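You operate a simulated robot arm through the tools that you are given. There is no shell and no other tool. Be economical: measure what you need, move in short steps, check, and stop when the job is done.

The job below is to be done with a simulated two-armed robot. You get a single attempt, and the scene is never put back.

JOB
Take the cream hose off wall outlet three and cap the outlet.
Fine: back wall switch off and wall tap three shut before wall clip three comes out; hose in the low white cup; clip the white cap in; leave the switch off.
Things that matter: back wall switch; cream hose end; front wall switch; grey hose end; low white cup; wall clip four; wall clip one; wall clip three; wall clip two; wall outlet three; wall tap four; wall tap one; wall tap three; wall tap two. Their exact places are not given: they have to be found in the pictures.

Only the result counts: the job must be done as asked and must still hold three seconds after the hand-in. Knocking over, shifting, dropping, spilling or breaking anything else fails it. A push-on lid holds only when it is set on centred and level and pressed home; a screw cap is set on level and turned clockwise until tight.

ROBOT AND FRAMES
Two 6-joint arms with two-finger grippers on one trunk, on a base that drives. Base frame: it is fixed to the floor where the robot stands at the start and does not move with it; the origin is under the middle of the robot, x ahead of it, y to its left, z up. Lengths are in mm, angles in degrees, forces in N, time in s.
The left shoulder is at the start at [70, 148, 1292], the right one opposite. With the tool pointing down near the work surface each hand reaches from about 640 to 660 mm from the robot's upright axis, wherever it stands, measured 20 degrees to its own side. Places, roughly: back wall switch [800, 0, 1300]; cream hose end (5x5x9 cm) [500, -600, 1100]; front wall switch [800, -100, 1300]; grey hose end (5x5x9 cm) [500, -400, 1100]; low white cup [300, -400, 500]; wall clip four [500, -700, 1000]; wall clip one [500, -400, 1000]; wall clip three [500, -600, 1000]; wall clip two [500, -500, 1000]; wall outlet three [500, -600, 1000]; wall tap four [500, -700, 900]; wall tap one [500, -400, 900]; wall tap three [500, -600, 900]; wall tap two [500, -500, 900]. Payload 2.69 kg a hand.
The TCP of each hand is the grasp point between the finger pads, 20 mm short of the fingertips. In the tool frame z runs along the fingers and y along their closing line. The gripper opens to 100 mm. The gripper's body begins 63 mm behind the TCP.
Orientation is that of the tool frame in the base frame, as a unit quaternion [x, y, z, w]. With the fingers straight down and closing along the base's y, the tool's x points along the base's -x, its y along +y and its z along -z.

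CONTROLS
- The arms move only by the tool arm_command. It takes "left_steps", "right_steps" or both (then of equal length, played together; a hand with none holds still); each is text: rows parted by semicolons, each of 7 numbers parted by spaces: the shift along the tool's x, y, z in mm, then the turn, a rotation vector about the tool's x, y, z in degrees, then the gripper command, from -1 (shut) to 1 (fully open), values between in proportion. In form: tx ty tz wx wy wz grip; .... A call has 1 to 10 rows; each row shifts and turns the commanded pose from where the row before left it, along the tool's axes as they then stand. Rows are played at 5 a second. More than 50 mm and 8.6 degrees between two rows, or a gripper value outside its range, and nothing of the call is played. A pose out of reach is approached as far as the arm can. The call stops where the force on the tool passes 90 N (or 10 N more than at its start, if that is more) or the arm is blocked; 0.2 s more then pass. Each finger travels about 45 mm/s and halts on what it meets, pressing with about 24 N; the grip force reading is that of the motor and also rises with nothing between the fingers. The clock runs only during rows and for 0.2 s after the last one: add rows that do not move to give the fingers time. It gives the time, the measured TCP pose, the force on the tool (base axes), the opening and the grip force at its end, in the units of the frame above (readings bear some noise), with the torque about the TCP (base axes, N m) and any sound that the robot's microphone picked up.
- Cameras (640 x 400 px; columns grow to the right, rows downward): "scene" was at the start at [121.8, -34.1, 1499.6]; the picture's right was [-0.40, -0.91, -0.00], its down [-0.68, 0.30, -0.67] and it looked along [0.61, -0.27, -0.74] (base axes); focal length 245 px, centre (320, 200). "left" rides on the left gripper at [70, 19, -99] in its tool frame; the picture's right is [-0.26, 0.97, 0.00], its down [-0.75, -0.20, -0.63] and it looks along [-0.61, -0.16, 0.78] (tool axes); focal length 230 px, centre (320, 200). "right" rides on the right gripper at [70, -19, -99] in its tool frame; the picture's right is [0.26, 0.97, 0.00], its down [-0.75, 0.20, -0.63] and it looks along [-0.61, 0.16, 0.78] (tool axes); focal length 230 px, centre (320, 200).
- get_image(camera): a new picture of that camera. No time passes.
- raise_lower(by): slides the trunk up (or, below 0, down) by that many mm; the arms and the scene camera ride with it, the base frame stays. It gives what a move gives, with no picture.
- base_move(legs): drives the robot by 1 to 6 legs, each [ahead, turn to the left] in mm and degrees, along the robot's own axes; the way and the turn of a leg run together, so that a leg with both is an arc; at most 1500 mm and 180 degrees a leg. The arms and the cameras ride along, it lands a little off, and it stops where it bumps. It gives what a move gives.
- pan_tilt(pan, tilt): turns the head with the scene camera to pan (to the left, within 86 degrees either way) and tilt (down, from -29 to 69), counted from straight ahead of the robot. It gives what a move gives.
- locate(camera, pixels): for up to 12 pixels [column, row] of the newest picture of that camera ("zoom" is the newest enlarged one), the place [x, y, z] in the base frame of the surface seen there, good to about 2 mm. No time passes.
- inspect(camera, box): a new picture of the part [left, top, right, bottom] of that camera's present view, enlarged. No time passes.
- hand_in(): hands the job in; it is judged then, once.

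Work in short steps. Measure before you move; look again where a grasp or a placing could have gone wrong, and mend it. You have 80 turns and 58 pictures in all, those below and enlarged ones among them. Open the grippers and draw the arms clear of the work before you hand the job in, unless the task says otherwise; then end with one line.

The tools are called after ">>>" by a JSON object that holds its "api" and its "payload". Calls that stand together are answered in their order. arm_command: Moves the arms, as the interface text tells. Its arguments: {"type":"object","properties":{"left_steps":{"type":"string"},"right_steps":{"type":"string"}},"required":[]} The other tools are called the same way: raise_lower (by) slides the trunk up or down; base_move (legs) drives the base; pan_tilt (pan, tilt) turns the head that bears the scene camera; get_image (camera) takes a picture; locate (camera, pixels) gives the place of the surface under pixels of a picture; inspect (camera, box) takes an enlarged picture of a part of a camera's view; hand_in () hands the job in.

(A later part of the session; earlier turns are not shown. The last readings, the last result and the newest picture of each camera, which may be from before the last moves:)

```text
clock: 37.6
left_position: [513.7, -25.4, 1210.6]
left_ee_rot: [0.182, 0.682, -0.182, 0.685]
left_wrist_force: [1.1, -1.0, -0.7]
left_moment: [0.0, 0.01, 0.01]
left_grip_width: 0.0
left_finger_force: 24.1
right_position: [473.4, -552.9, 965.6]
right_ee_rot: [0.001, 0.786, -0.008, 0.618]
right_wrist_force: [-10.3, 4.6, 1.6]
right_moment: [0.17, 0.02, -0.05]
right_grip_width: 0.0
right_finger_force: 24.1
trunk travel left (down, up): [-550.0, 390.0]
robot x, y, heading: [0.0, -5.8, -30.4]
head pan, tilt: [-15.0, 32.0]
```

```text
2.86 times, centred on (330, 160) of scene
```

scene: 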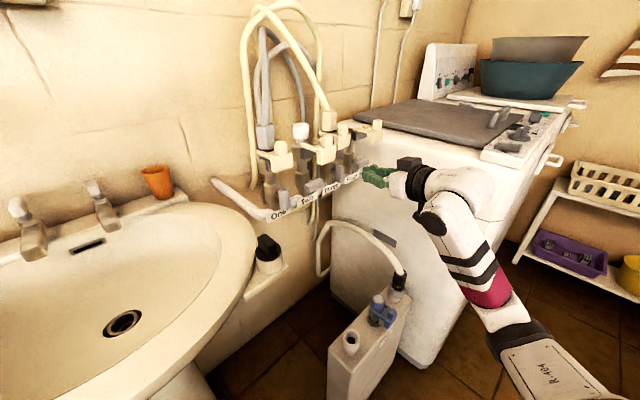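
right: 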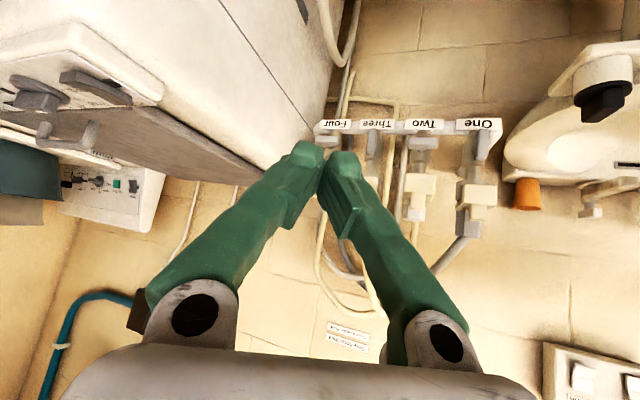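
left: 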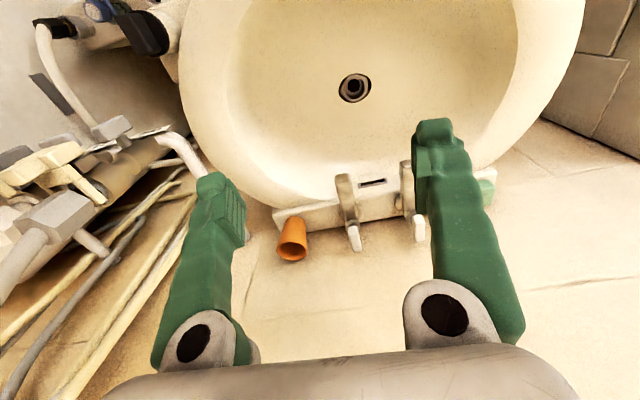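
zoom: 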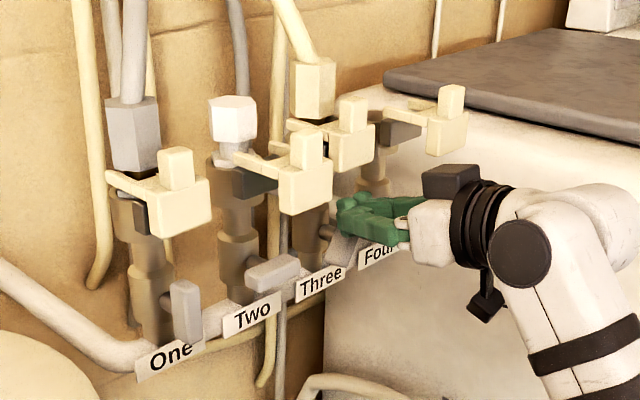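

The lever has begun to tilt. I'll continue the sweep and then press down at the end.

>>> {"api": "arm_command", "payload": {"right_steps": "0 -6 0 0 0 0 -1; 0 -6 0 0 0 0 -1; 1 -5 0 0 0 0 -1; 2 -3 0 0 0 0 -1; 3 0 0 0 0 0 -1; 3 0 0 0 0 0 -1; 2 0 0 0 0 0 -1"}}

>>> {"api": "inspect", "payload": {"camera": "scene", "box": [260, 90, 400, 230]}}

```text
clock: 39.2
left_position: [513.6, -25.9, 1209.5]
left_ee_rot: [0.183, 0.683, -0.183, 0.683]
left_wrist_force: [0.0, 0.0, 0.1]
left_moment: [-0.01, 0.0, 0.0]
left_grip_width: 0.1
left_finger_force: 24.1
right_position: [474.0, -572.0, 953.7]
right_ee_rot: [0.002, 0.787, -0.008, 0.617]
right_wrist_force: [-7.1, 0.9, 4.3]
right_moment: [0.09, -0.03, 0.03]
right_grip_width: 5.9
right_finger_force: 29.7
trunk travel left (down, up): [-550.0, 390.0]
robot x, y, heading: [-0.2, -0.6, -29.9]
head pan, tilt: [-15.0, 32.0]
```

```text
2.86 times, centred on (330, 160) of scene
```

zoom: 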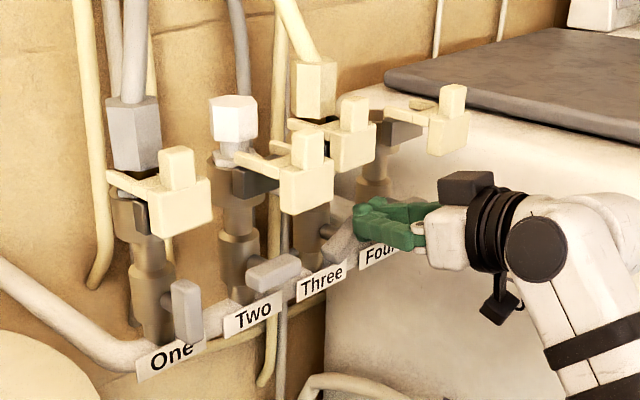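

The fingers were pried 6 mm open, meaning the lever corner wedged. I'll back off and look at the lever angle.

>>> {"api": "arm_command", "payload": {"right_steps": "-8 0 0 0 0 0 -1; -8 0 0 0 0 0 -1; 0 0 -25 0 0 0 -1; 0 0 -25 0 0 0 -1; 0 0 0 0 0 0 -1"}}

>>> {"api": "inspect", "payload": {"camera": "scene", "box": [290, 130, 390, 210]}}

>>> {"api": "locate", "payload": {"camera": "zoom", "pixels": [[302, 228], [330, 255], [315, 262], [345, 235], [355, 268], [340, 275]]}}

```text
clock: 40.4
left_position: [517.6, -24.1, 1207.8]
left_ee_rot: [0.182, 0.684, -0.181, 0.683]
left_wrist_force: [-0.5, -0.1, -0.5]
left_moment: [0.01, -0.01, -0.02]
left_grip_width: 0.0
left_finger_force: 23.8
right_position: [430.5, -570.1, 979.6]
right_ee_rot: [0.002, 0.787, -0.007, 0.616]
right_wrist_force: [1.3, -0.7, 0.1]
right_moment: [-0.01, 0.0, 0.02]
right_grip_width: 0.1
right_finger_force: 29.4
trunk travel left (down, up): [-550.0, 390.0]
robot x, y, heading: [-6.5, -1.3, -29.8]
head pan, tilt: [-15.0, 32.0]
```

```text
5.00 times, centred on (340, 170) of scene
```

zoom: 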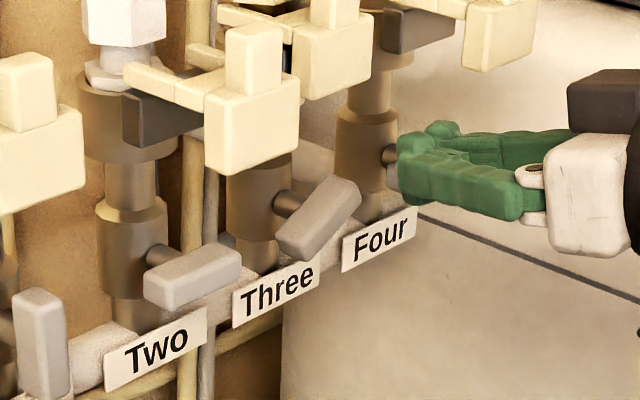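

```text
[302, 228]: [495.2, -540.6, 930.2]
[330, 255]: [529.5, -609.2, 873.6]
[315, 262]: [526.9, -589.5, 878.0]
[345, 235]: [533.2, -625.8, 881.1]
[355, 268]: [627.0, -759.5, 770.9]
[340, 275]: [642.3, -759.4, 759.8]
```

Lever three is at about 50°. I'll come in above its right end with one finger's flat over it and press down.

>>> {"api": "arm_command", "payload": {"right_steps": "-15 6 0 0 0 0 -1; 0 0 21 0 0 0 -1; 0 0 21 0 0 0 -1; 5 0 0 0 0 0 -1; 5 0 0 0 0 0 -1; 5 0 0 0 0 0 -1; 5 0 0 0 0 0 -1; 5 0 0 0 0 0 -1; 3 0 0 0 0 0 -1"}}

>>> {"api": "inspect", "payload": {"camera": "scene", "box": [290, 130, 390, 210]}}

```text
clock: 42.4
left_position: [516.9, -26.0, 1208.1]
left_ee_rot: [0.182, 0.684, -0.181, 0.683]
left_wrist_force: [0.5, 0.7, -0.2]
left_moment: [0.04, -0.02, 0.01]
left_grip_width: 0.0
left_finger_force: 24.1
right_position: [468.6, -566.5, 957.7]
right_ee_rot: [0.003, 0.787, -0.008, 0.617]
right_wrist_force: [0.4, -0.5, 0.2]
right_moment: [0.02, 0.0, -0.02]
right_grip_width: 0.0
right_finger_force: 29.7
trunk travel left (down, up): [-550.0, 390.0]
robot x, y, heading: [1.8, -2.1, -29.9]
head pan, tilt: [-15.0, 32.0]
```

```text
5.00 times, centred on (340, 170) of scene
```

zoom: 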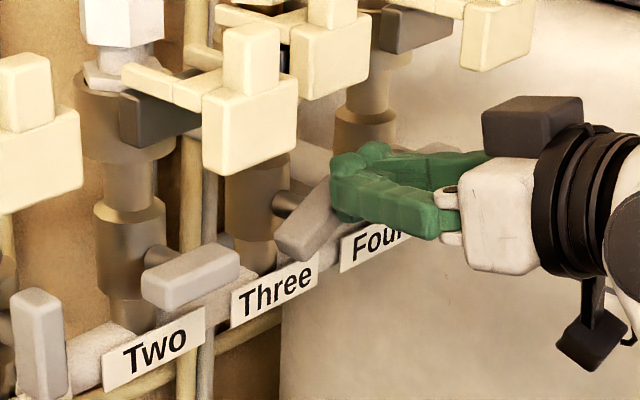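

The tip stopped just short in x (488, lever face at 489). I'll rise, go 14 mm deeper and press down again.

>>> {"api": "arm_command", "payload": {"right_steps": "-15 0 0 0 0 0 -1; -12 0 0 0 0 0 -1; 0 0 15 0 0 0 -1; 5 0 0 0 0 0 -1; 5 0 0 0 0 0 -1; 5 0 0 0 0 0 -1; 5 0 0 0 0 0 -1; 5 0 0 0 0 0 -1; 5 0 0 0 0 0 -1"}}

>>> {"api": "inspect", "payload": {"camera": "scene", "box": [290, 130, 390, 210]}}

```text
clock: 44.4
left_position: [517.5, -24.7, 1208.9]
left_ee_rot: [0.182, 0.683, -0.182, 0.684]
left_wrist_force: [0.1, 0.3, -0.3]
left_moment: [-0.01, -0.03, 0.0]
left_grip_width: 0.0
left_finger_force: 24.4
right_position: [481.0, -566.6, 956.2]
right_ee_rot: [0.001, 0.785, -0.009, 0.619]
right_wrist_force: [2.9, -1.7, 8.4]
right_moment: [0.02, -0.1, -0.02]
right_grip_width: 0.1
right_finger_force: 29.7
trunk travel left (down, up): [-550.0, 390.0]
robot x, y, heading: [-1.8, 1.0, -29.9]
head pan, tilt: [-15.0, 32.0]
```

```text
5.00 times, centred on (340, 170) of scene
```

zoom: 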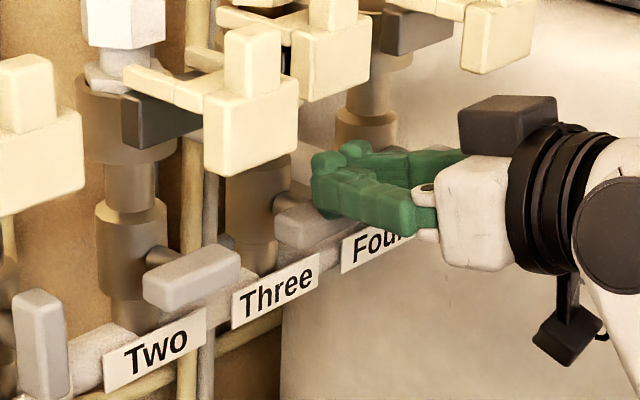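

Almost level; I'll press a bit more, then lift, back off and check.

>>> {"api": "arm_command", "payload": {"right_steps": "4 0 0 0 0 0 -1; 4 0 0 0 0 0 -1; 3 0 0 0 0 0 -1; -10 0 0 0 0 0 -1; 0 0 -40 0 0 0 -1; 0 0 -40 0 0 0 -0.5; 0 0 0 0 0 0 0.5; 0 0 0 0 0 0 0.5"}}

>>> {"api": "inspect", "payload": {"camera": "scene", "box": [270, 80, 390, 220]}}

>>> {"api": "locate", "payload": {"camera": "zoom", "pixels": [[225, 95], [245, 60], [285, 160], [265, 170], [265, 120], [150, 75], [300, 300], [292, 318], [320, 305], [150, 125], [205, 30], [240, 130]]}}

```text
clock: 46.2
left_position: [516.0, -26.2, 1208.2]
left_ee_rot: [0.183, 0.683, -0.181, 0.684]
left_wrist_force: [0.1, 0.0, 0.4]
left_moment: [0.03, 0.01, -0.01]
left_grip_width: 0.0
left_finger_force: 23.8
right_position: [404.4, -562.3, 970.4]
right_ee_rot: [0.002, 0.787, -0.007, 0.617]
right_wrist_force: [0.1, -0.4, -0.1]
right_moment: [-0.01, 0.02, -0.03]
right_grip_width: 68.5
right_finger_force: 0.0
trunk travel left (down, up): [-550.0, 390.0]
robot x, y, heading: [2.3, -0.2, -30.1]
head pan, tilt: [-15.0, 32.0]
```

```text
2.86 times, centred on (330, 150) of scene
```

zoom: 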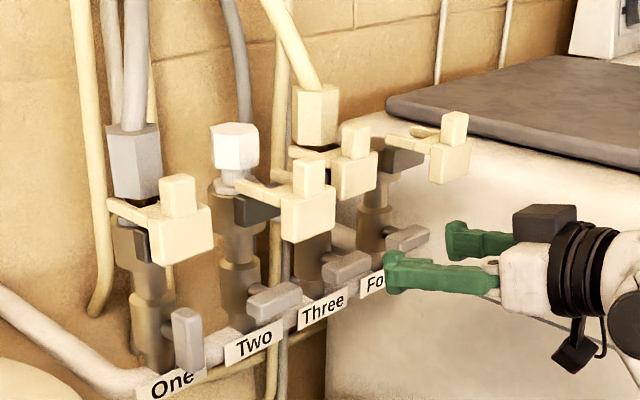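

```text
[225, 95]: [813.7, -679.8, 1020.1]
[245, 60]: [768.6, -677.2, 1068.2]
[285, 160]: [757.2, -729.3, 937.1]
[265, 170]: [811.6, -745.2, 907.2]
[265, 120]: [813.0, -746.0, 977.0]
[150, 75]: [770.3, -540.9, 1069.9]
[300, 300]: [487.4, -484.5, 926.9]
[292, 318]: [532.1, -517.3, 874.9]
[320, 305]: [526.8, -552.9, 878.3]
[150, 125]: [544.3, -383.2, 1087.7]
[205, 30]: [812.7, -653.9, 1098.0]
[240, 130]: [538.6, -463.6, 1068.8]
```

Tap three's lever now lies across like two and four (closed), and the Back switch is off. Next I'll place the open fingers around clip three's block (centre y≈-553, z≈1022), and check.

>>> {"api": "arm_command", "payload": {"right_steps": "-34 5 10 0 0 0 0.4; -34 4 10 0 0 0 0.4; 0 0 15 0 0 0 0.4; 0 0 15 0 0 0 0.4; 0 0 13 0 0 0 0.4; 0 0 0 0 0 0 0.4"}}

>>> {"api": "inspect", "payload": {"camera": "scene", "box": [290, 90, 390, 190]}}

>>> {"api": "get_image", "payload": {"camera": "right"}}

```text
clock: 47.6
left_position: [516.0, -26.3, 1208.2]
left_ee_rot: [0.182, 0.684, -0.181, 0.683]
left_wrist_force: [0.3, 0.6, -0.4]
left_moment: [-0.01, -0.01, 0.02]
left_grip_width: 0.0
left_finger_force: 23.4
right_position: [481.9, -555.7, 1022.3]
right_ee_rot: [0.003, 0.787, -0.008, 0.617]
right_wrist_force: [0.2, -0.8, -0.2]
right_moment: [-0.04, 0.0, -0.02]
right_grip_width: 70.0
right_finger_force: 0.0
trunk travel left (down, up): [-550.0, 390.0]
robot x, y, heading: [-0.4, 1.5, -30.0]
head pan, tilt: [-15.0, 32.0]
```

```text
4.00 times, centred on (340, 140) of scene
```

zoom: 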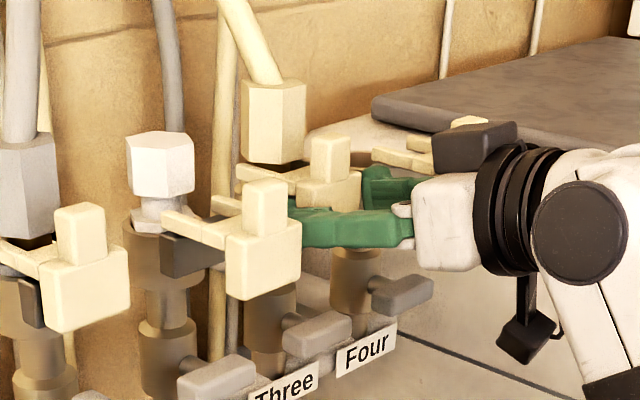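

```text
20 pictures are left
```

right: 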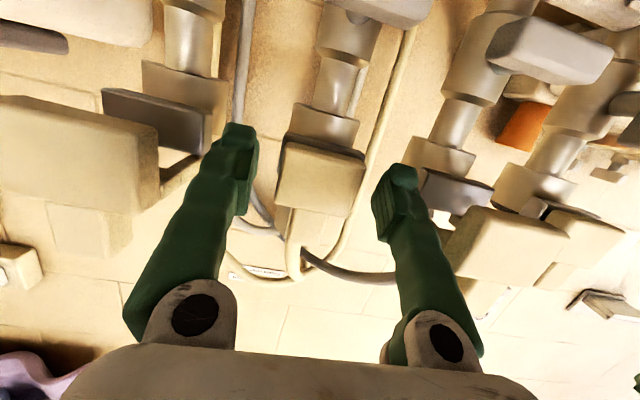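

The fingers straddle clip three well. I'll grip it and pull straight out 37 mm (base -x).

>>> {"api": "arm_command", "payload": {"right_steps": "0 0 0 0 0 0 -1; 0 0 0 0 0 0 -1; 0 0 0 0 0 0 -1; 2.2 0 -9 0 0 0 -1; 2.2 0 -9 0 0 0 -1; 2.2 0 -9 0 0 0 -1; 2.2 0 -9 0 0 0 -1; 0 0 0 0 0 0 -1"}}

```text
clock: 49.4
left_position: [518.4, -24.5, 1207.2]
left_ee_rot: [0.182, 0.684, -0.182, 0.683]
left_wrist_force: [0.6, -0.2, -1.2]
left_moment: [0.0, 0.01, 0.01]
left_grip_width: 0.0
left_finger_force: 24.3
right_position: [446.1, -556.2, 1022.2]
right_ee_rot: [0.002, 0.788, -0.007, 0.616]
right_wrist_force: [2.0, 3.2, -0.7]
right_moment: [0.45, 0.36, 0.11]
right_grip_width: 46.0
right_finger_force: 45.1
trunk travel left (down, up): [-550.0, 390.0]
robot x, y, heading: [1.5, 1.3, -30.0]
head pan, tilt: [-15.0, 32.0]
```

Pulled 36 mm with low residual force. I'll check the picture before letting go, and measure the clip against the pulled clip two (x≈452).

>>> {"api": "inspect", "payload": {"camera": "scene", "box": [290, 90, 390, 190]}}

>>> {"api": "locate", "payload": {"camera": "zoom", "pixels": [[265, 265], [265, 210], [338, 165], [345, 150], [275, 110], [275, 150], [160, 165], [155, 215], [290, 130], [260, 50], [180, 150]]}}

```text
4.00 times, centred on (340, 140) of scene
```

zoom: 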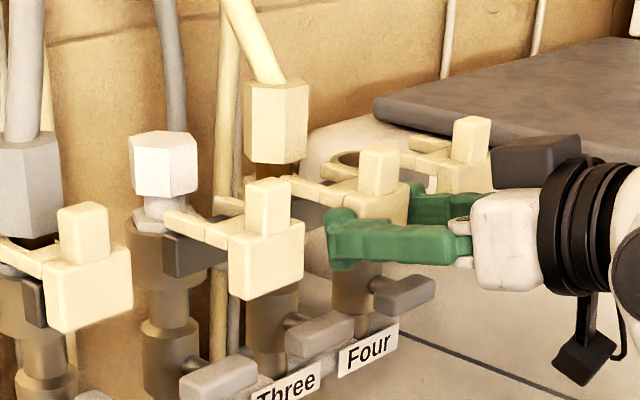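

```text
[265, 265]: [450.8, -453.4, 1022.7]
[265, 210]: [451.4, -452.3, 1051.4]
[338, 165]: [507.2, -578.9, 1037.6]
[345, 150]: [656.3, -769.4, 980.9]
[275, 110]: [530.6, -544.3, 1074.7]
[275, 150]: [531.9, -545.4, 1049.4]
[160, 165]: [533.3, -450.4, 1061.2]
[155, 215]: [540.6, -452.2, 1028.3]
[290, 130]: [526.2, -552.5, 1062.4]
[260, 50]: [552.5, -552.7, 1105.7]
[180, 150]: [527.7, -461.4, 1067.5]
```

Clip three now matches the pulled position. I'll release, back out, rise above the knobs and pitch the hand further down for the hose end.

>>> {"api": "arm_command", "payload": {"right_steps": "0 0 0 0 0 0 0.4; 0 0 0 0 0 0 0.4; 0 0 -30 0 0 0 0.4; 0 0 -30 0 0 0 0.4; -39 1 -9 0 0 0 0.4; -39 1 -9 0 0 0 0.4; 0 0 0 0 7 0 0.4; 0 0 0 0 7 0 0.4; 0 0 0 0 0 0 0.4"}}

```text
clock: 51.4
left_position: [515.6, -27.0, 1208.5]
left_ee_rot: [0.184, 0.683, -0.182, 0.683]
left_wrist_force: [-0.2, -0.1, 0.1]
left_moment: [0.02, -0.01, 0.02]
left_grip_width: 0.0
left_finger_force: 23.8
right_position: [385.7, -553.9, 1114.6]
right_ee_rot: [0.004, 0.857, -0.008, 0.516]
right_wrist_force: [-0.4, -0.4, 0.4]
right_moment: [-0.01, -0.03, 0.02]
right_grip_width: 69.9
right_finger_force: 0.0
trunk travel left (down, up): [-550.0, 390.0]
robot x, y, heading: [0.1, 3.8, -29.8]
head pan, tilt: [-15.0, 32.0]
```

Pitch is 28° as planned. I'll advance over the knob to straddle the hose end's hex.

>>> {"api": "arm_command", "payload": {"right_steps": "-10 0 40 0 0 0 0.4; -11 0 40 0 0 0 0.4; -11 0 40 0 0 0 0.4; -10 0 38 0 0 0 0.4; 0 0 0 0 0 0 0.4"}}

>>> {"api": "inspect", "payload": {"camera": "scene", "box": [290, 90, 390, 190]}}

```text
clock: 52.6
left_position: [516.0, -27.4, 1208.0]
left_ee_rot: [0.183, 0.683, -0.182, 0.683]
left_wrist_force: [-0.9, 0.2, 0.4]
left_moment: [0.02, 0.03, 0.03]
left_grip_width: 0.0
left_finger_force: 24.1
right_position: [543.2, -555.3, 1078.6]
right_ee_rot: [0.002, 0.856, -0.007, 0.518]
right_wrist_force: [0.1, 0.4, -0.1]
right_moment: [0.0, -0.01, 0.01]
right_grip_width: 70.1
right_finger_force: 0.1
trunk travel left (down, up): [-550.0, 390.0]
robot x, y, heading: [-1.0, 3.3, -30.0]
head pan, tilt: [-15.0, 32.0]
```

```text
4.00 times, centred on (340, 140) of scene
```

zoom: 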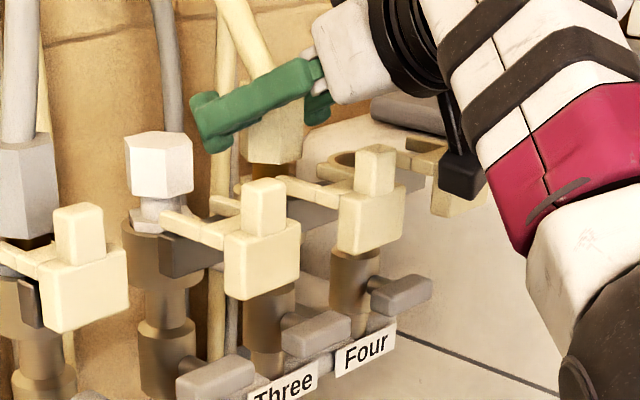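

The fingers straddle the hex's upper half. I'll close and lift straight up, watching width and force.

>>> {"api": "arm_command", "payload": {"right_steps": "3 0 2 0 0 0 0.4; 0 0 0 0 0 0 -1; 0 0 0 0 0 0 -1; 0 0 0 0 0 0 -1; -8.8 0 -4.7 0 0 0 -1; -8.8 0 -4.7 0 0 0 -1; -8.8 0 -4.7 0 0 0 -1; -17.7 0 -9.4 0 0 0 -1; -17.7 0 -9.4 0 0 0 -1"}}

>>> {"api": "inspect", "payload": {"camera": "scene", "box": [270, 50, 390, 190]}}

>>> {"api": "locate", "payload": {"camera": "zoom", "pixels": [[260, 130], [265, 165], [262, 200], [185, 195], [185, 210], [275, 210], [290, 225], [250, 225], [210, 240]]}}

```text
clock: 54.6
left_position: [516.6, -24.0, 1208.4]
left_ee_rot: [0.182, 0.682, -0.182, 0.684]
left_wrist_force: [0.1, 0.8, -0.7]
left_moment: [-0.01, -0.01, 0.02]
left_grip_width: 0.0
left_finger_force: 24.1
right_position: [529.1, -540.3, 1125.1]
right_ee_rot: [0.003, 0.856, -0.008, 0.516]
right_wrist_force: [0.9, 0.4, 0.0]
right_moment: [0.0, 0.0, -0.07]
right_grip_width: 33.5
right_finger_force: 24.0
right hand out of reach, approached as far as the arm can: row 5, 7, 8, 9
trunk travel left (down, up): [-550.0, 390.0]
robot x, y, heading: [-0.2, -6.0, -29.9]
head pan, tilt: [-15.0, 32.0]
```

```text
2.86 times, centred on (330, 120) of scene
```

zoom: 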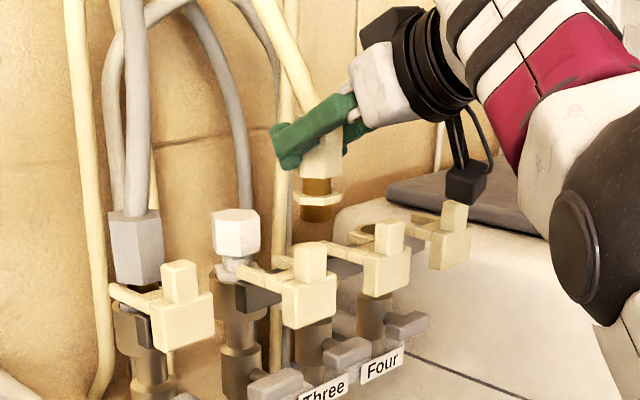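

```text
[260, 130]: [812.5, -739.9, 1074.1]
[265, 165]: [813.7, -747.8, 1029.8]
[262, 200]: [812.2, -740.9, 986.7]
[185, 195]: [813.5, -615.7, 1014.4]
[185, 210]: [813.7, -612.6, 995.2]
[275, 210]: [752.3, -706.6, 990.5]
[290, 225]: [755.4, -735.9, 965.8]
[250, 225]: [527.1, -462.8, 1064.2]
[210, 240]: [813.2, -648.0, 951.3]
```

The hose end is out, gripped at 33.5 mm, brass spigot hanging about 66 mm below the TCP. I'll raise the trunk 60 mm for clearance over the knobs, then reverse 250 mm with a 5° left turn so I can lower it to the cup clear of the sink.

>>> {"api": "raise_lower", "payload": {"by": 60}}

>>> {"api": "base_move", "payload": {"legs": [[-250, 0], [0, 5]]}}

>>> {"api": "pan_tilt", "payload": {"pan": -5, "tilt": 50}}

>>> {"api": "get_image", "payload": {"camera": "scene"}}

```text
clock: 55.6
left_position: [518.4, -26.1, 1268.2]
left_ee_rot: [0.183, 0.684, -0.181, 0.683]
left_wrist_force: [-0.3, -0.1, -0.1]
left_moment: [0.0, -0.04, 0.01]
left_grip_width: 0.2
left_finger_force: 24.0
right_position: [529.5, -541.8, 1182.5]
right_ee_rot: [0.003, 0.856, -0.007, 0.516]
right_wrist_force: [-0.1, -0.3, -0.9]
right_moment: [-0.02, 0.03, -0.02]
right_grip_width: 33.2
right_finger_force: 23.9
trunk travel left (down, up): [-610.0, 330.0]
robot x, y, heading: [-2.6, -1.3, -30.1]
head pan, tilt: [-15.0, 32.0]
```

```text
clock: 58.0
left_position: [298.5, 135.9, 1269.0]
left_ee_rot: [0.157, 0.69, -0.154, 0.69]
left_wrist_force: [-0.2, -0.7, -0.4]
left_moment: [0.02, -0.04, 0.01]
left_grip_width: 0.0
left_finger_force: 24.1
right_position: [352.3, -376.0, 1180.7]
right_ee_rot: [-0.03, 0.856, 0.015, 0.516]
right_wrist_force: [1.3, 0.0, -1.9]
right_moment: [0.01, 0.0, 0.03]
right_grip_width: 33.4
right_finger_force: 24.5
trunk travel left (down, up): [-610.0, 330.0]
robot x, y, heading: [-215.9, 128.2, -25.5]
head pan, tilt: [-15.0, 32.0]
```

```text
clock: 58.8
left_position: [300.1, 142.0, 1268.4]
left_ee_rot: [0.155, 0.69, -0.155, 0.69]
left_wrist_force: [-0.3, -0.1, 0.5]
left_moment: [-0.03, 0.04, 0.0]
left_grip_width: 0.3
left_finger_force: 23.8
right_position: [352.3, -371.3, 1183.4]
right_ee_rot: [-0.031, 0.856, 0.013, 0.516]
right_wrist_force: [-0.5, -0.1, -1.4]
right_moment: [-0.01, 0.0, 0.0]
right_grip_width: 33.0
right_finger_force: 23.7
trunk travel left (down, up): [-610.0, 330.0]
robot x, y, heading: [-218.3, 123.9, -25.6]
head pan, tilt: [-5.0, 50.0]
```

```text
16 pictures are left
```

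scene: 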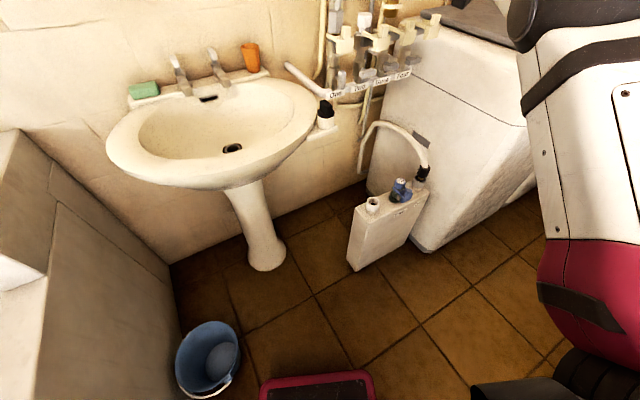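

I need the cup's precise location and clearances for lowering (sink front, bath side, bucket).

>>> {"api": "locate", "payload": {"camera": "scene", "pixels": [[373, 200], [367, 205], [380, 204], [373, 212], [220, 183], [130, 165], [290, 160], [20, 140], [45, 270], [30, 330], [207, 325], [318, 380]]}}

>>> {"api": "inspect", "payload": {"camera": "scene", "box": [350, 180, 430, 230]}}

>>> {"api": "locate", "payload": {"camera": "zoom", "pixels": [[185, 143], [185, 160], [140, 172], [228, 172], [185, 188], [150, 160], [222, 160], [185, 215]]}}

```text
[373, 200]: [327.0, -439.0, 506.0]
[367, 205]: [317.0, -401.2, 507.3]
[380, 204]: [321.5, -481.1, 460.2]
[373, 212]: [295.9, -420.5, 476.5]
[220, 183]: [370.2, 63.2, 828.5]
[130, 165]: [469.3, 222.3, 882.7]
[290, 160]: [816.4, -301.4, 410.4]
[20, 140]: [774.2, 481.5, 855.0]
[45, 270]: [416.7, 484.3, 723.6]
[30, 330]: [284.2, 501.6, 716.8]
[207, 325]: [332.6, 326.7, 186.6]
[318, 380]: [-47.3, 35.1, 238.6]
```

```text
8.00 times, centred on (390, 205) of scene
```

zoom: 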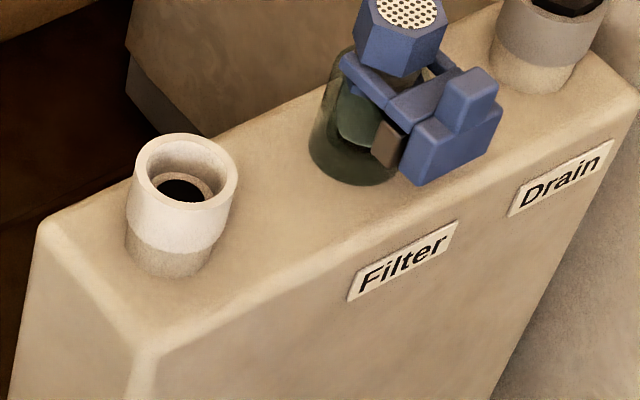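

```text
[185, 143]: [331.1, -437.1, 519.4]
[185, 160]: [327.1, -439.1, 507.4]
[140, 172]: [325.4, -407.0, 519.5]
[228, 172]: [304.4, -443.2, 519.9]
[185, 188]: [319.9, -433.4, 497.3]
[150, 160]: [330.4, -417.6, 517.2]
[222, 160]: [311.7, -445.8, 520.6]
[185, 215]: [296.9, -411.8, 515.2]
```

Cup centre is ≈(314.5,-424.5), rim z 519.5. I'll shift the right hand over it and pull the left hand back 60 mm, then lower the trunk 500 mm.

>>> {"api": "arm_command", "payload": {"left_steps": "0 0 -30 0 0 0 -1; 0 0 -30 0 0 0 -1; 0 0 0 0 0 0 -1; 0 0 0 0 0 0 -1", "right_steps": "7 -17 -13 0 0 0 -1; 7 -17 -13 0 0 0 -1; 7 -16 -14 0 0 0 -1; 0 0 0 0 0 0 -1"}}

>>> {"api": "raise_lower", "payload": {"by": -500}}

>>> {"api": "pan_tilt", "payload": {"pan": -10, "tilt": 25}}

>>> {"api": "get_image", "payload": {"camera": "scene"}}

```text
clock: 59.8
left_position: [245.5, 165.3, 1265.7]
left_ee_rot: [0.155, 0.69, -0.154, 0.69]
left_wrist_force: [0.3, -0.5, -0.5]
left_moment: [-0.01, -0.01, 0.03]
left_grip_width: 0.0
left_finger_force: 24.0
right_position: [310.4, -425.3, 1182.4]
right_ee_rot: [-0.03, 0.856, 0.013, 0.516]
right_wrist_force: [0.2, 0.3, -1.3]
right_moment: [-0.02, -0.01, 0.02]
right_grip_width: 33.2
right_finger_force: 24.2
trunk travel left (down, up): [-610.0, 330.0]
robot x, y, heading: [-218.2, 124.6, -25.7]
head pan, tilt: [-5.0, 50.0]
```

```text
refused: -500 is not a number from -400 to 400
```

```text
clock: 60.6
left_position: [246.0, 164.8, 1266.0]
left_ee_rot: [0.155, 0.69, -0.155, 0.69]
left_wrist_force: [0.6, 0.3, -0.1]
left_moment: [0.0, 0.01, 0.02]
left_grip_width: 0.1
left_finger_force: 24.3
right_position: [308.9, -425.4, 1181.5]
right_ee_rot: [-0.029, 0.856, 0.013, 0.515]
right_wrist_force: [0.8, 0.0, -1.1]
right_moment: [-0.01, 0.03, 0.02]
right_grip_width: 33.1
right_finger_force: 24.2
trunk travel left (down, up): [-610.0, 330.0]
robot x, y, heading: [-216.5, 125.2, -25.5]
head pan, tilt: [-10.0, 25.0]
```

```text
14 pictures are left
```

scene: 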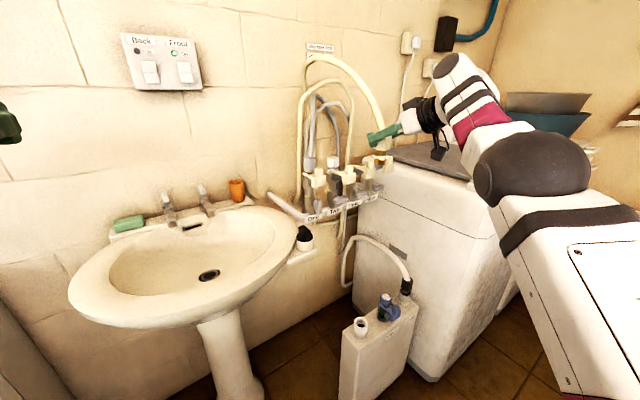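

The lowering is limited to 400 a call. I'll go down in two goes totalling 540, leaving the spigot about 55 mm above the cup.

>>> {"api": "raise_lower", "payload": {"by": -400}}

>>> {"api": "raise_lower", "payload": {"by": -140}}

>>> {"api": "pan_tilt", "payload": {"pan": -12, "tilt": 25}}

>>> {"api": "get_image", "payload": {"camera": "scene"}}

```text
clock: 64.5
left_position: [246.2, 165.2, 866.9]
left_ee_rot: [0.155, 0.69, -0.154, 0.69]
left_wrist_force: [0.5, 0.5, 0.3]
left_moment: [0.0, 0.01, 0.01]
left_grip_width: 0.0
left_finger_force: 23.4
right_position: [308.4, -425.3, 783.2]
right_ee_rot: [-0.032, 0.856, 0.015, 0.516]
right_wrist_force: [-0.7, 0.0, -2.0]
right_moment: [-0.01, -0.04, -0.01]
right_grip_width: 33.0
right_finger_force: 23.5
trunk travel left (down, up): [-210.0, 730.0]
robot x, y, heading: [-220.6, 126.8, -25.4]
head pan, tilt: [-10.0, 25.0]
```

```text
clock: 66.2
left_position: [245.9, 165.9, 725.5]
left_ee_rot: [0.156, 0.69, -0.155, 0.69]
left_wrist_force: [0.2, -0.3, 0.1]
left_moment: [-0.01, -0.05, -0.01]
left_grip_width: 0.0
left_finger_force: 24.4
right_position: [308.9, -426.6, 642.1]
right_ee_rot: [-0.03, 0.856, 0.013, 0.516]
right_wrist_force: [-0.3, 0.3, -0.7]
right_moment: [0.02, 0.01, -0.03]
right_grip_width: 32.9
right_finger_force: 24.4
trunk travel left (down, up): [-70.0, 870.0]
robot x, y, heading: [-214.7, 126.5, -25.6]
head pan, tilt: [-10.0, 25.0]
```

```text
clock: 66.8
left_position: [246.7, 166.0, 725.9]
left_ee_rot: [0.156, 0.691, -0.154, 0.689]
left_wrist_force: [-0.2, 0.3, 0.4]
left_moment: [-0.01, 0.01, 0.04]
left_grip_width: 0.0
left_finger_force: 24.0
right_position: [308.2, -425.9, 642.2]
right_ee_rot: [-0.03, 0.856, 0.013, 0.516]
right_wrist_force: [0.3, 0.5, -1.1]
right_moment: [0.0, 0.0, 0.0]
right_grip_width: 32.7
right_finger_force: 23.8
trunk travel left (down, up): [-70.0, 870.0]
robot x, y, heading: [-219.5, 127.4, -25.3]
head pan, tilt: [-12.0, 25.0]
```

```text
13 pictures are left
```

scene: 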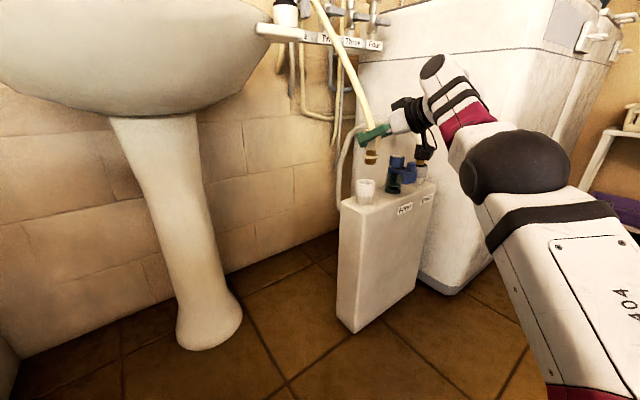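

I'll enlarge the spigot and cup, and measure where the spigot's axis is relative to the cup's.

>>> {"api": "inspect", "payload": {"camera": "scene", "box": [340, 110, 420, 210]}}

>>> {"api": "locate", "payload": {"camera": "zoom", "pixels": [[240, 165], [265, 165], [275, 165], [255, 200], [270, 200], [285, 200], [190, 290], [155, 290], [225, 290], [265, 140], [262, 182]]}}

```text
4.00 times, centred on (380, 160) of scene
```

zoom: 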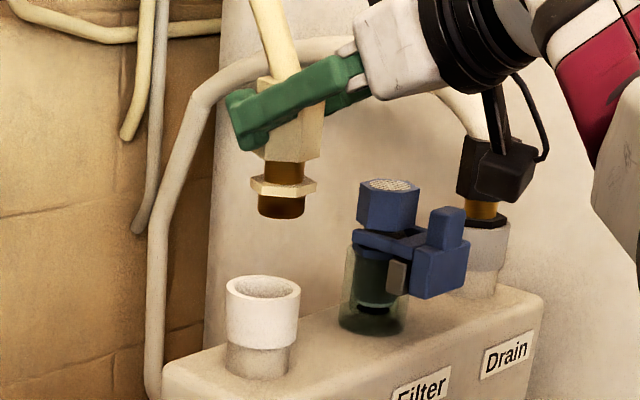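

```text
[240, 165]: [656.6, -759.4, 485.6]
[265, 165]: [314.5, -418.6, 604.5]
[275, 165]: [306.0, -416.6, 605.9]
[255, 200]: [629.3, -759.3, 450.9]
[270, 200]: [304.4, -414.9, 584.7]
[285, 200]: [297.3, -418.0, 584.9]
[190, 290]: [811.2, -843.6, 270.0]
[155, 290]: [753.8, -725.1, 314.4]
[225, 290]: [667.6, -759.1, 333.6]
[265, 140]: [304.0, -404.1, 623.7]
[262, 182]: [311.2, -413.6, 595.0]
```

The spigot axis appears slightly right of the cup in view. I'll locate more points on both brass and cup rim from the same enlarged view.

>>> {"api": "locate", "payload": {"camera": "zoom", "pixels": [[263, 300], [263, 320], [240, 310], [285, 310], [230, 290], [296, 290], [263, 276], [283, 170], [283, 208], [300, 208], [266, 208], [263, 340]]}}

```text
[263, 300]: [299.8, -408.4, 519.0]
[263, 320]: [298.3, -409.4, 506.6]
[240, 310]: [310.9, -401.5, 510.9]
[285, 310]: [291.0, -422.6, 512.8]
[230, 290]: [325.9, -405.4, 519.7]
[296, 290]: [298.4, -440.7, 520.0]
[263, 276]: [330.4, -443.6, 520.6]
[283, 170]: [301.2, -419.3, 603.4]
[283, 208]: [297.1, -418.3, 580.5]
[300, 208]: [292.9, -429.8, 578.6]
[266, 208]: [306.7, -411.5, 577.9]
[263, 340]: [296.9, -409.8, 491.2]
```

Comparing like-for-like points, brass axis ≈(305,-430) and cup ≈(311,-427.5), so I need about +5.5 in x and +2 in y. I'll shift and lower 45 mm to just above the rim, then check.

>>> {"api": "arm_command", "payload": {"right_steps": "-2.6 1.6 4.9 0 0 0 -1; 0 0 0 0 0 0 -1"}}

>>> {"api": "raise_lower", "payload": {"by": -45}}

>>> {"api": "inspect", "payload": {"camera": "scene", "box": [345, 70, 425, 170]}}

>>> {"api": "locate", "payload": {"camera": "zoom", "pixels": [[270, 195], [255, 195], [285, 195], [275, 230], [275, 250], [255, 240], [295, 240], [275, 175], [275, 205], [275, 215], [240, 220], [305, 220]]}}

```text
clock: 67.4
left_position: [245.8, 165.5, 725.1]
left_ee_rot: [0.155, 0.69, -0.155, 0.69]
left_wrist_force: [-0.5, 0.3, -0.1]
left_moment: [-0.03, -0.03, 0.04]
left_grip_width: 0.0
left_finger_force: 24.3
right_position: [315.7, -424.9, 644.2]
right_ee_rot: [-0.031, 0.856, 0.014, 0.516]
right_wrist_force: [0.3, -0.1, -0.5]
right_moment: [0.03, 0.04, -0.01]
right_grip_width: 33.0
right_finger_force: 23.8
trunk travel left (down, up): [-70.0, 870.0]
robot x, y, heading: [-217.7, 126.9, -25.6]
head pan, tilt: [-12.0, 25.0]
```

```text
clock: 68.2
left_position: [245.4, 165.7, 681.0]
left_ee_rot: [0.154, 0.69, -0.154, 0.69]
left_wrist_force: [1.0, 0.1, -0.4]
left_moment: [-0.02, 0.02, 0.02]
left_grip_width: 0.0
left_finger_force: 24.6
right_position: [314.4, -423.8, 598.0]
right_ee_rot: [-0.031, 0.856, 0.014, 0.516]
right_wrist_force: [-0.3, -0.2, -1.7]
right_moment: [-0.03, 0.0, 0.0]
right_grip_width: 32.8
right_finger_force: 24.2
trunk travel left (down, up): [-25.0, 915.0]
robot x, y, heading: [-216.5, 130.0, -25.5]
head pan, tilt: [-12.0, 25.0]
```

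```text
4.00 times, centred on (385, 120) of scene
```

zoom: 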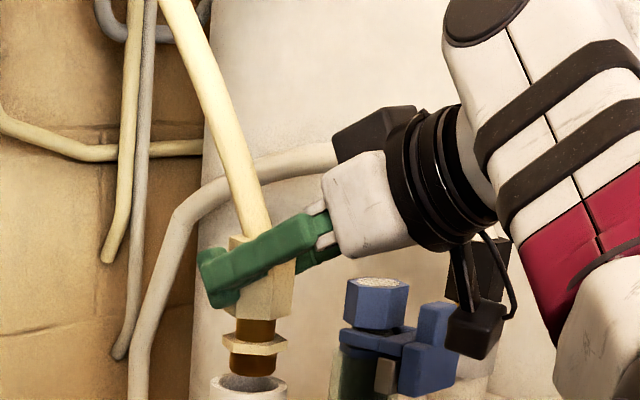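

```text
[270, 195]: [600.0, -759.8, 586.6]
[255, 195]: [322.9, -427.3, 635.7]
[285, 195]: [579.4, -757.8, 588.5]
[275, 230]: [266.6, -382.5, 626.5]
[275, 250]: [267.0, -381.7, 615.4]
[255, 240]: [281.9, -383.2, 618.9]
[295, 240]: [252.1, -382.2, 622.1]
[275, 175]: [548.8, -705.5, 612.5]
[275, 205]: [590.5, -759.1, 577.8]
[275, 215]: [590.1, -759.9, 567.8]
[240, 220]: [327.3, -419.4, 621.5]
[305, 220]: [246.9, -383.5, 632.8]
```

Nearly aligned laterally (brass centre ≈254, cup ≈249). I'll measure the brass front and cup rim for the depth direction.

>>> {"api": "locate", "payload": {"camera": "zoom", "pixels": [[254, 366], [240, 364], [268, 364], [249, 395], [225, 392], [275, 392], [249, 379], [254, 330], [214, 384], [284, 384]]}}

```text
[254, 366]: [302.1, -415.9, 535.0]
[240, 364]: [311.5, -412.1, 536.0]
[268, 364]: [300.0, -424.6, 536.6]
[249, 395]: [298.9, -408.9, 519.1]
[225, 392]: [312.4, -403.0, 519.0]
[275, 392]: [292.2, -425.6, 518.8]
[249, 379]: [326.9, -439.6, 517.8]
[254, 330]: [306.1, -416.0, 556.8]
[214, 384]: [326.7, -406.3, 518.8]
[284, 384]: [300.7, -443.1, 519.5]
```

Brass (311,-428.3) and cup (311,-428) agree within about 1 mm. I'll lower 20 mm with the trunk and check the force.

>>> {"api": "raise_lower", "payload": {"by": -20}}

>>> {"api": "inspect", "payload": {"camera": "scene", "box": [345, 70, 425, 170]}}

```text
clock: 68.9
left_position: [245.9, 164.8, 660.8]
left_ee_rot: [0.155, 0.69, -0.154, 0.69]
left_wrist_force: [0.1, -1.2, -0.4]
left_moment: [-0.03, -0.03, 0.02]
left_grip_width: 0.1
left_finger_force: 24.0
right_position: [314.5, -425.2, 578.5]
right_ee_rot: [-0.03, 0.856, 0.013, 0.516]
right_wrist_force: [-0.5, 0.0, -0.9]
right_moment: [-0.05, 0.02, 0.02]
right_grip_width: 32.7
right_finger_force: 23.7
trunk travel left (down, up): [-5.0, 935.0]
robot x, y, heading: [-214.7, 125.7, -25.6]
head pan, tilt: [-12.0, 25.0]
```

```text
4.00 times, centred on (385, 120) of scene
```

zoom: 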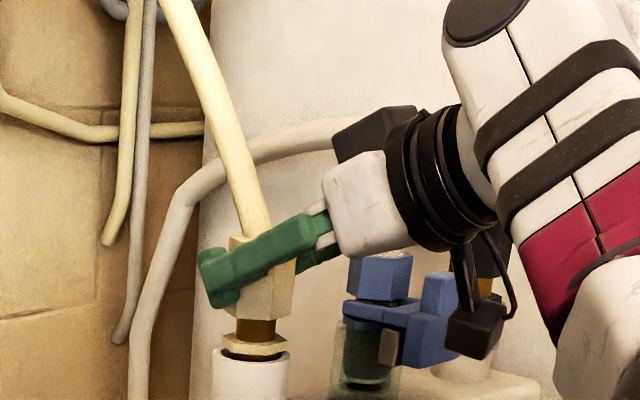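

The spigot has entered the cup without force. I'll lower with the arm in small steps until it seats.

>>> {"api": "arm_command", "payload": {"right_steps": "3.5 0 1.9 0 0 0 -1; 3.5 0 1.9 0 0 0 -1; 3.5 0 1.9 0 0 0 -1"}}

```text
clock: 69.7
left_position: [244.9, 167.0, 662.2]
left_ee_rot: [0.154, 0.689, -0.155, 0.691]
left_wrist_force: [1.1, 0.0, 0.1]
left_moment: [0.0, -0.01, 0.0]
left_grip_width: 0.2
left_finger_force: 24.1
right_position: [315.7, -423.3, 571.9]
right_ee_rot: [-0.032, 0.853, 0.01, 0.521]
right_wrist_force: [7.9, -7.5, 19.2]
right_moment: [-0.15, -0.11, -0.02]
right_grip_width: 32.8
right_finger_force: 23.8
trunk travel left (down, up): [-5.0, 935.0]
robot x, y, heading: [-217.1, 127.5, -25.7]
head pan, tilt: [-12.0, 25.0]
```

Contact: 19 N upward with a sideways push toward (+x,-y). I'll ease up slightly, shift 1.5 mm that way, lower again and look.

>>> {"api": "arm_command", "payload": {"right_steps": "-3.5 0 -1.9 0 0 0 -1; -0.7 -1.6 1.3 0 0 0 -1; 3.5 0 1.9 0 0 0 -1; 3.5 0 1.9 0 0 0 -1"}}

>>> {"api": "inspect", "payload": {"camera": "scene", "box": [365, 110, 425, 180]}}

```text
clock: 70.7
left_position: [244.3, 167.4, 662.1]
left_ee_rot: [0.155, 0.689, -0.156, 0.691]
left_wrist_force: [-0.8, -0.3, 0.9]
left_moment: [0.01, 0.01, 0.03]
left_grip_width: 0.0
left_finger_force: 24.0
right_position: [316.7, -424.5, 566.8]
right_ee_rot: [-0.032, 0.855, 0.012, 0.518]
right_wrist_force: [7.6, -0.7, 17.8]
right_moment: [-0.03, -0.08, 0.03]
right_grip_width: 32.1
right_finger_force: 23.8
trunk travel left (down, up): [-5.0, 935.0]
robot x, y, heading: [-215.2, 125.5, -25.3]
head pan, tilt: [-12.0, 25.0]
```

```text
5.71 times, centred on (395, 145) of scene
```

zoom: 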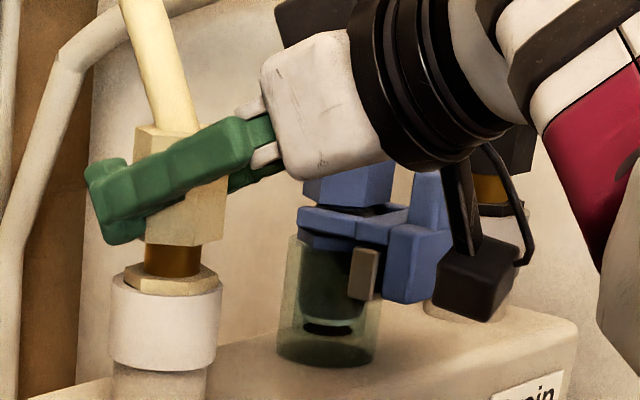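

The collar is at the rim but about 3 mm to the right. I'll relieve, shift (+2.5,+1.5), lower again and then let go if it sits.

>>> {"api": "arm_command", "payload": {"right_steps": "-2.6 0 -1.4 0 0 0 -1; -1.2 1.3 2.3 0 0 0 -1; 2.6 0 1.4 0 0 0 -1; 2.6 0 1.4 0 0 0 -1"}}

```text
clock: 71.7
left_position: [244.0, 166.7, 662.4]
left_ee_rot: [0.155, 0.689, -0.155, 0.691]
left_wrist_force: [0.3, -0.1, 0.7]
left_moment: [0.02, 0.02, 0.0]
left_grip_width: 0.0
left_finger_force: 23.5
right_position: [318.2, -423.2, 562.6]
right_ee_rot: [-0.029, 0.855, 0.01, 0.518]
right_wrist_force: [2.4, -6.7, 18.6]
right_moment: [-0.13, 0.06, -0.01]
right_grip_width: 31.3
right_finger_force: 23.8
trunk travel left (down, up): [-5.0, 935.0]
robot x, y, heading: [-217.6, 122.8, -25.5]
head pan, tilt: [-12.0, 25.0]
```

Now at 562.6 with about 19 N upward. I'll open the fingers in place and look at how the hose end sits.

>>> {"api": "arm_command", "payload": {"right_steps": "-2.6 -0.8 -1.4 0 0 0 -1; 0 0 0 0 0 0 -0.2; 0 0 0 0 0 0 0.1; 0 0 0 0 0 0 0.4; 0 0 0 0 0 0 0.4"}}

>>> {"api": "inspect", "payload": {"camera": "scene", "box": [365, 110, 425, 180]}}

>>> {"api": "locate", "payload": {"camera": "zoom", "pixels": [[165, 320], [166, 345], [185, 235], [180, 275], [180, 290], [130, 340], [200, 340], [160, 180], [166, 300], [215, 220]]}}

```text
clock: 72.9
left_position: [246.2, 165.0, 662.0]
left_ee_rot: [0.156, 0.69, -0.154, 0.69]
left_wrist_force: [0.0, -0.7, 0.0]
left_moment: [-0.01, 0.03, 0.03]
left_grip_width: 0.0
left_finger_force: 23.9
right_position: [320.2, -425.1, 560.9]
right_ee_rot: [-0.031, 0.856, 0.014, 0.516]
right_wrist_force: [-0.5, 0.4, -0.5]
right_moment: [0.0, 0.02, -0.04]
right_grip_width: 70.1
right_finger_force: 0.0
trunk travel left (down, up): [-5.0, 935.0]
robot x, y, heading: [-220.3, 128.3, -25.6]
head pan, tilt: [-12.0, 25.0]
```

```text
5.71 times, centred on (395, 145) of scene
```

zoom: 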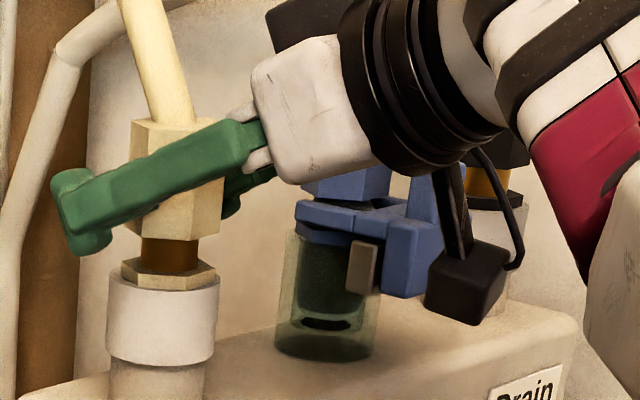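

```text
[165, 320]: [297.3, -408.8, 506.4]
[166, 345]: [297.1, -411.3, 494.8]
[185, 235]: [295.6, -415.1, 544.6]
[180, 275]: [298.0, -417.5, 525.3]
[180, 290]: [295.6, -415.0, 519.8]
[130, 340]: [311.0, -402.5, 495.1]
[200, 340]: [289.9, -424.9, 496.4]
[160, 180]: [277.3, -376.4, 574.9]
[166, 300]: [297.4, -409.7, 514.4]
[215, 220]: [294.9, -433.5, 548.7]
```

The hose end stands upright with its collar on the cup rim. I'll withdraw the fingers straight back, raise the trunk, and look again.

>>> {"api": "arm_command", "payload": {"right_steps": "0 0 -15 0 0 0 0.4; 0 0 -30 0 0 0 0.4; 0 0 -40 0 0 0 0.4; 0 0 -40 0 0 0 0.4; 0 0 -40 0 0 0 0.4; 0 0 0 0 0 0 0.4"}}

>>> {"api": "raise_lower", "payload": {"by": 300}}

>>> {"api": "raise_lower", "payload": {"by": 300}}

>>> {"api": "pan_tilt", "payload": {"pan": -15, "tilt": 42}}

>>> {"api": "get_image", "payload": {"camera": "scene"}}

```text
clock: 74.3
left_position: [245.5, 165.3, 661.8]
left_ee_rot: [0.155, 0.69, -0.155, 0.69]
left_wrist_force: [-0.5, 0.0, -0.2]
left_moment: [0.01, 0.03, -0.02]
left_grip_width: 0.1
left_finger_force: 23.9
right_position: [194.7, -462.1, 656.3]
right_ee_rot: [-0.032, 0.857, 0.015, 0.514]
right_wrist_force: [-0.5, -0.5, -0.4]
right_moment: [0.04, 0.01, -0.01]
right_grip_width: 69.8
right_finger_force: 0.2
right hand out of reach, approached as far as the arm can: row 2, 3, 4, 5
trunk travel left (down, up): [-5.0, 935.0]
robot x, y, heading: [-214.7, 130.3, -25.4]
head pan, tilt: [-12.0, 25.0]
```

```text
clock: 77.3
left_position: [246.1, 165.6, 959.7]
left_ee_rot: [0.157, 0.69, -0.155, 0.69]
left_wrist_force: [0.0, 0.2, -0.4]
left_moment: [-0.01, -0.01, -0.01]
left_grip_width: 0.0
left_finger_force: 24.4
right_position: [196.1, -461.8, 955.7]
right_ee_rot: [-0.032, 0.857, 0.015, 0.515]
right_wrist_force: [-0.4, -0.5, -0.4]
right_moment: [0.02, 0.0, 0.0]
right_grip_width: 70.0
right_finger_force: 0.1
trunk travel left (down, up): [-305.0, 635.0]
robot x, y, heading: [-215.1, 122.2, -25.4]
head pan, tilt: [-12.0, 25.0]
```

```text
clock: 80.3
left_position: [244.9, 166.3, 1261.3]
left_ee_rot: [0.155, 0.69, -0.154, 0.69]
left_wrist_force: [-0.2, 0.6, -0.4]
left_moment: [-0.01, -0.01, 0.0]
left_grip_width: 0.0
left_finger_force: 23.4
right_position: [193.8, -463.0, 1256.5]
right_ee_rot: [-0.031, 0.857, 0.014, 0.514]
right_wrist_force: [-0.2, -0.1, 0.2]
right_moment: [0.05, -0.02, -0.02]
right_grip_width: 70.2
right_finger_force: 0.0
trunk travel left (down, up): [-605.0, 335.0]
robot x, y, heading: [-218.0, 125.6, -25.4]
head pan, tilt: [-12.0, 25.0]
```

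```text
clock: 81.1
left_position: [246.0, 165.5, 1261.5]
left_ee_rot: [0.156, 0.69, -0.156, 0.69]
left_wrist_force: [-0.9, -0.1, -1.0]
left_moment: [0.0, -0.02, -0.03]
left_grip_width: 0.0
left_finger_force: 24.3
right_position: [196.4, -462.3, 1256.1]
right_ee_rot: [-0.031, 0.857, 0.014, 0.514]
right_wrist_force: [-0.5, 0.5, -0.4]
right_moment: [0.0, 0.04, 0.0]
right_grip_width: 69.8
right_finger_force: 0.1
trunk travel left (down, up): [-605.0, 335.0]
robot x, y, heading: [-215.5, 126.8, -25.7]
head pan, tilt: [-15.0, 42.0]
```

```text
7 pictures are left
```

scene: 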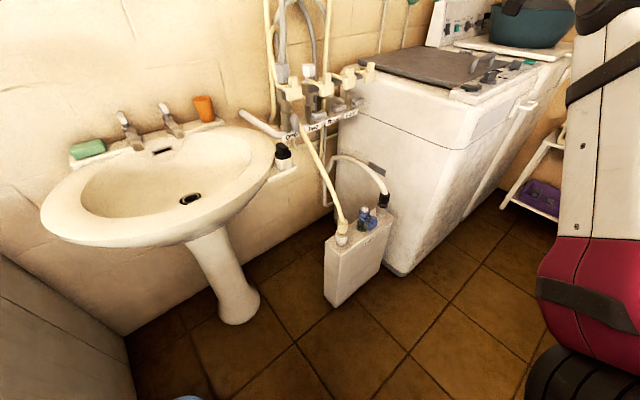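

The hose rests in the cup. Now for the cap: I'll drive back in (turn -4.5°, 291 mm ahead, turn +10°) with the right hand high above the clips.

>>> {"api": "base_move", "payload": {"legs": [[0, -4.5], [291, 0], [0, 10]]}}

```text
clock: 84.3
left_position: [493.8, 60.5, 1262.1]
left_ee_rot: [0.123, 0.697, -0.122, 0.696]
left_wrist_force: [-0.1, 0.3, -0.6]
left_moment: [0.0, 0.01, 0.02]
left_grip_width: 0.0
left_finger_force: 24.4
right_position: [500.4, -569.2, 1255.4]
right_ee_rot: [-0.07, 0.854, 0.038, 0.514]
right_wrist_force: [0.0, -0.2, -0.1]
right_moment: [0.0, -0.02, 0.05]
right_grip_width: 70.1
right_finger_force: 0.1
trunk travel left (down, up): [-605.0, 335.0]
robot x, y, heading: [35.0, -18.0, -20.4]
head pan, tilt: [-15.0, 42.0]
```

Base landed on target. I'll square the hand's yaw and move to 100 mm above the white cap in outlet two.

>>> {"api": "arm_command", "payload": {"right_steps": "0 0 0 4.2 0 2.2 0.4; 0 0 0 4.2 0 2.2 0.4; 15.3 36 24.4 0 0 0 0.4; 15.3 36 24.4 0 0 0 0.4; 15.3 36 24.4 0 0 0 0.4; 0 0 0 0 0 0 0.4"}}

>>> {"api": "pan_tilt", "payload": {"pan": -24, "tilt": 32}}

>>> {"api": "inspect", "payload": {"camera": "scene", "box": [240, 100, 400, 240]}}

```text
clock: 85.7
left_position: [492.2, 61.0, 1261.6]
left_ee_rot: [0.123, 0.696, -0.123, 0.696]
left_wrist_force: [0.3, -1.0, 0.2]
left_moment: [-0.01, -0.02, -0.01]
left_grip_width: 0.1
left_finger_force: 23.8
right_position: [603.3, -516.2, 1228.6]
right_ee_rot: [0.0, 0.857, -0.004, 0.515]
right_wrist_force: [-0.3, 0.7, 0.4]
right_moment: [0.01, -0.02, 0.0]
right_grip_width: 70.0
right_finger_force: 0.0
right hand out of reach, approached as far as the arm can: row 1, 2, 3, 4, 5
trunk travel left (down, up): [-605.0, 335.0]
robot x, y, heading: [34.6, -17.0, -20.4]
head pan, tilt: [-15.0, 42.0]
```

```text
clock: 86.4
left_position: [491.8, 60.4, 1261.5]
left_ee_rot: [0.124, 0.696, -0.124, 0.696]
left_wrist_force: [0.7, -0.1, 0.2]
left_moment: [-0.01, 0.0, -0.03]
left_grip_width: 0.0
left_finger_force: 24.1
right_position: [603.1, -515.8, 1229.5]
right_ee_rot: [0.0, 0.857, -0.004, 0.515]
right_wrist_force: [0.8, 0.4, 0.4]
right_moment: [0.02, -0.01, 0.02]
right_grip_width: 70.0
right_finger_force: 0.1
trunk travel left (down, up): [-605.0, 335.0]
robot x, y, heading: [35.5, -19.7, -20.3]
head pan, tilt: [-24.0, 32.0]
```

```text
2.86 times, centred on (320, 170) of scene
```

zoom: 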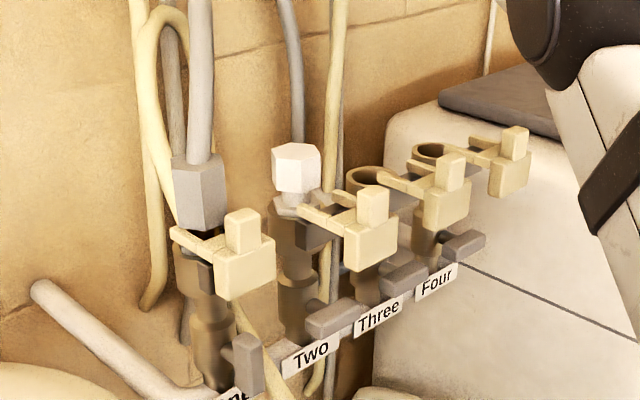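

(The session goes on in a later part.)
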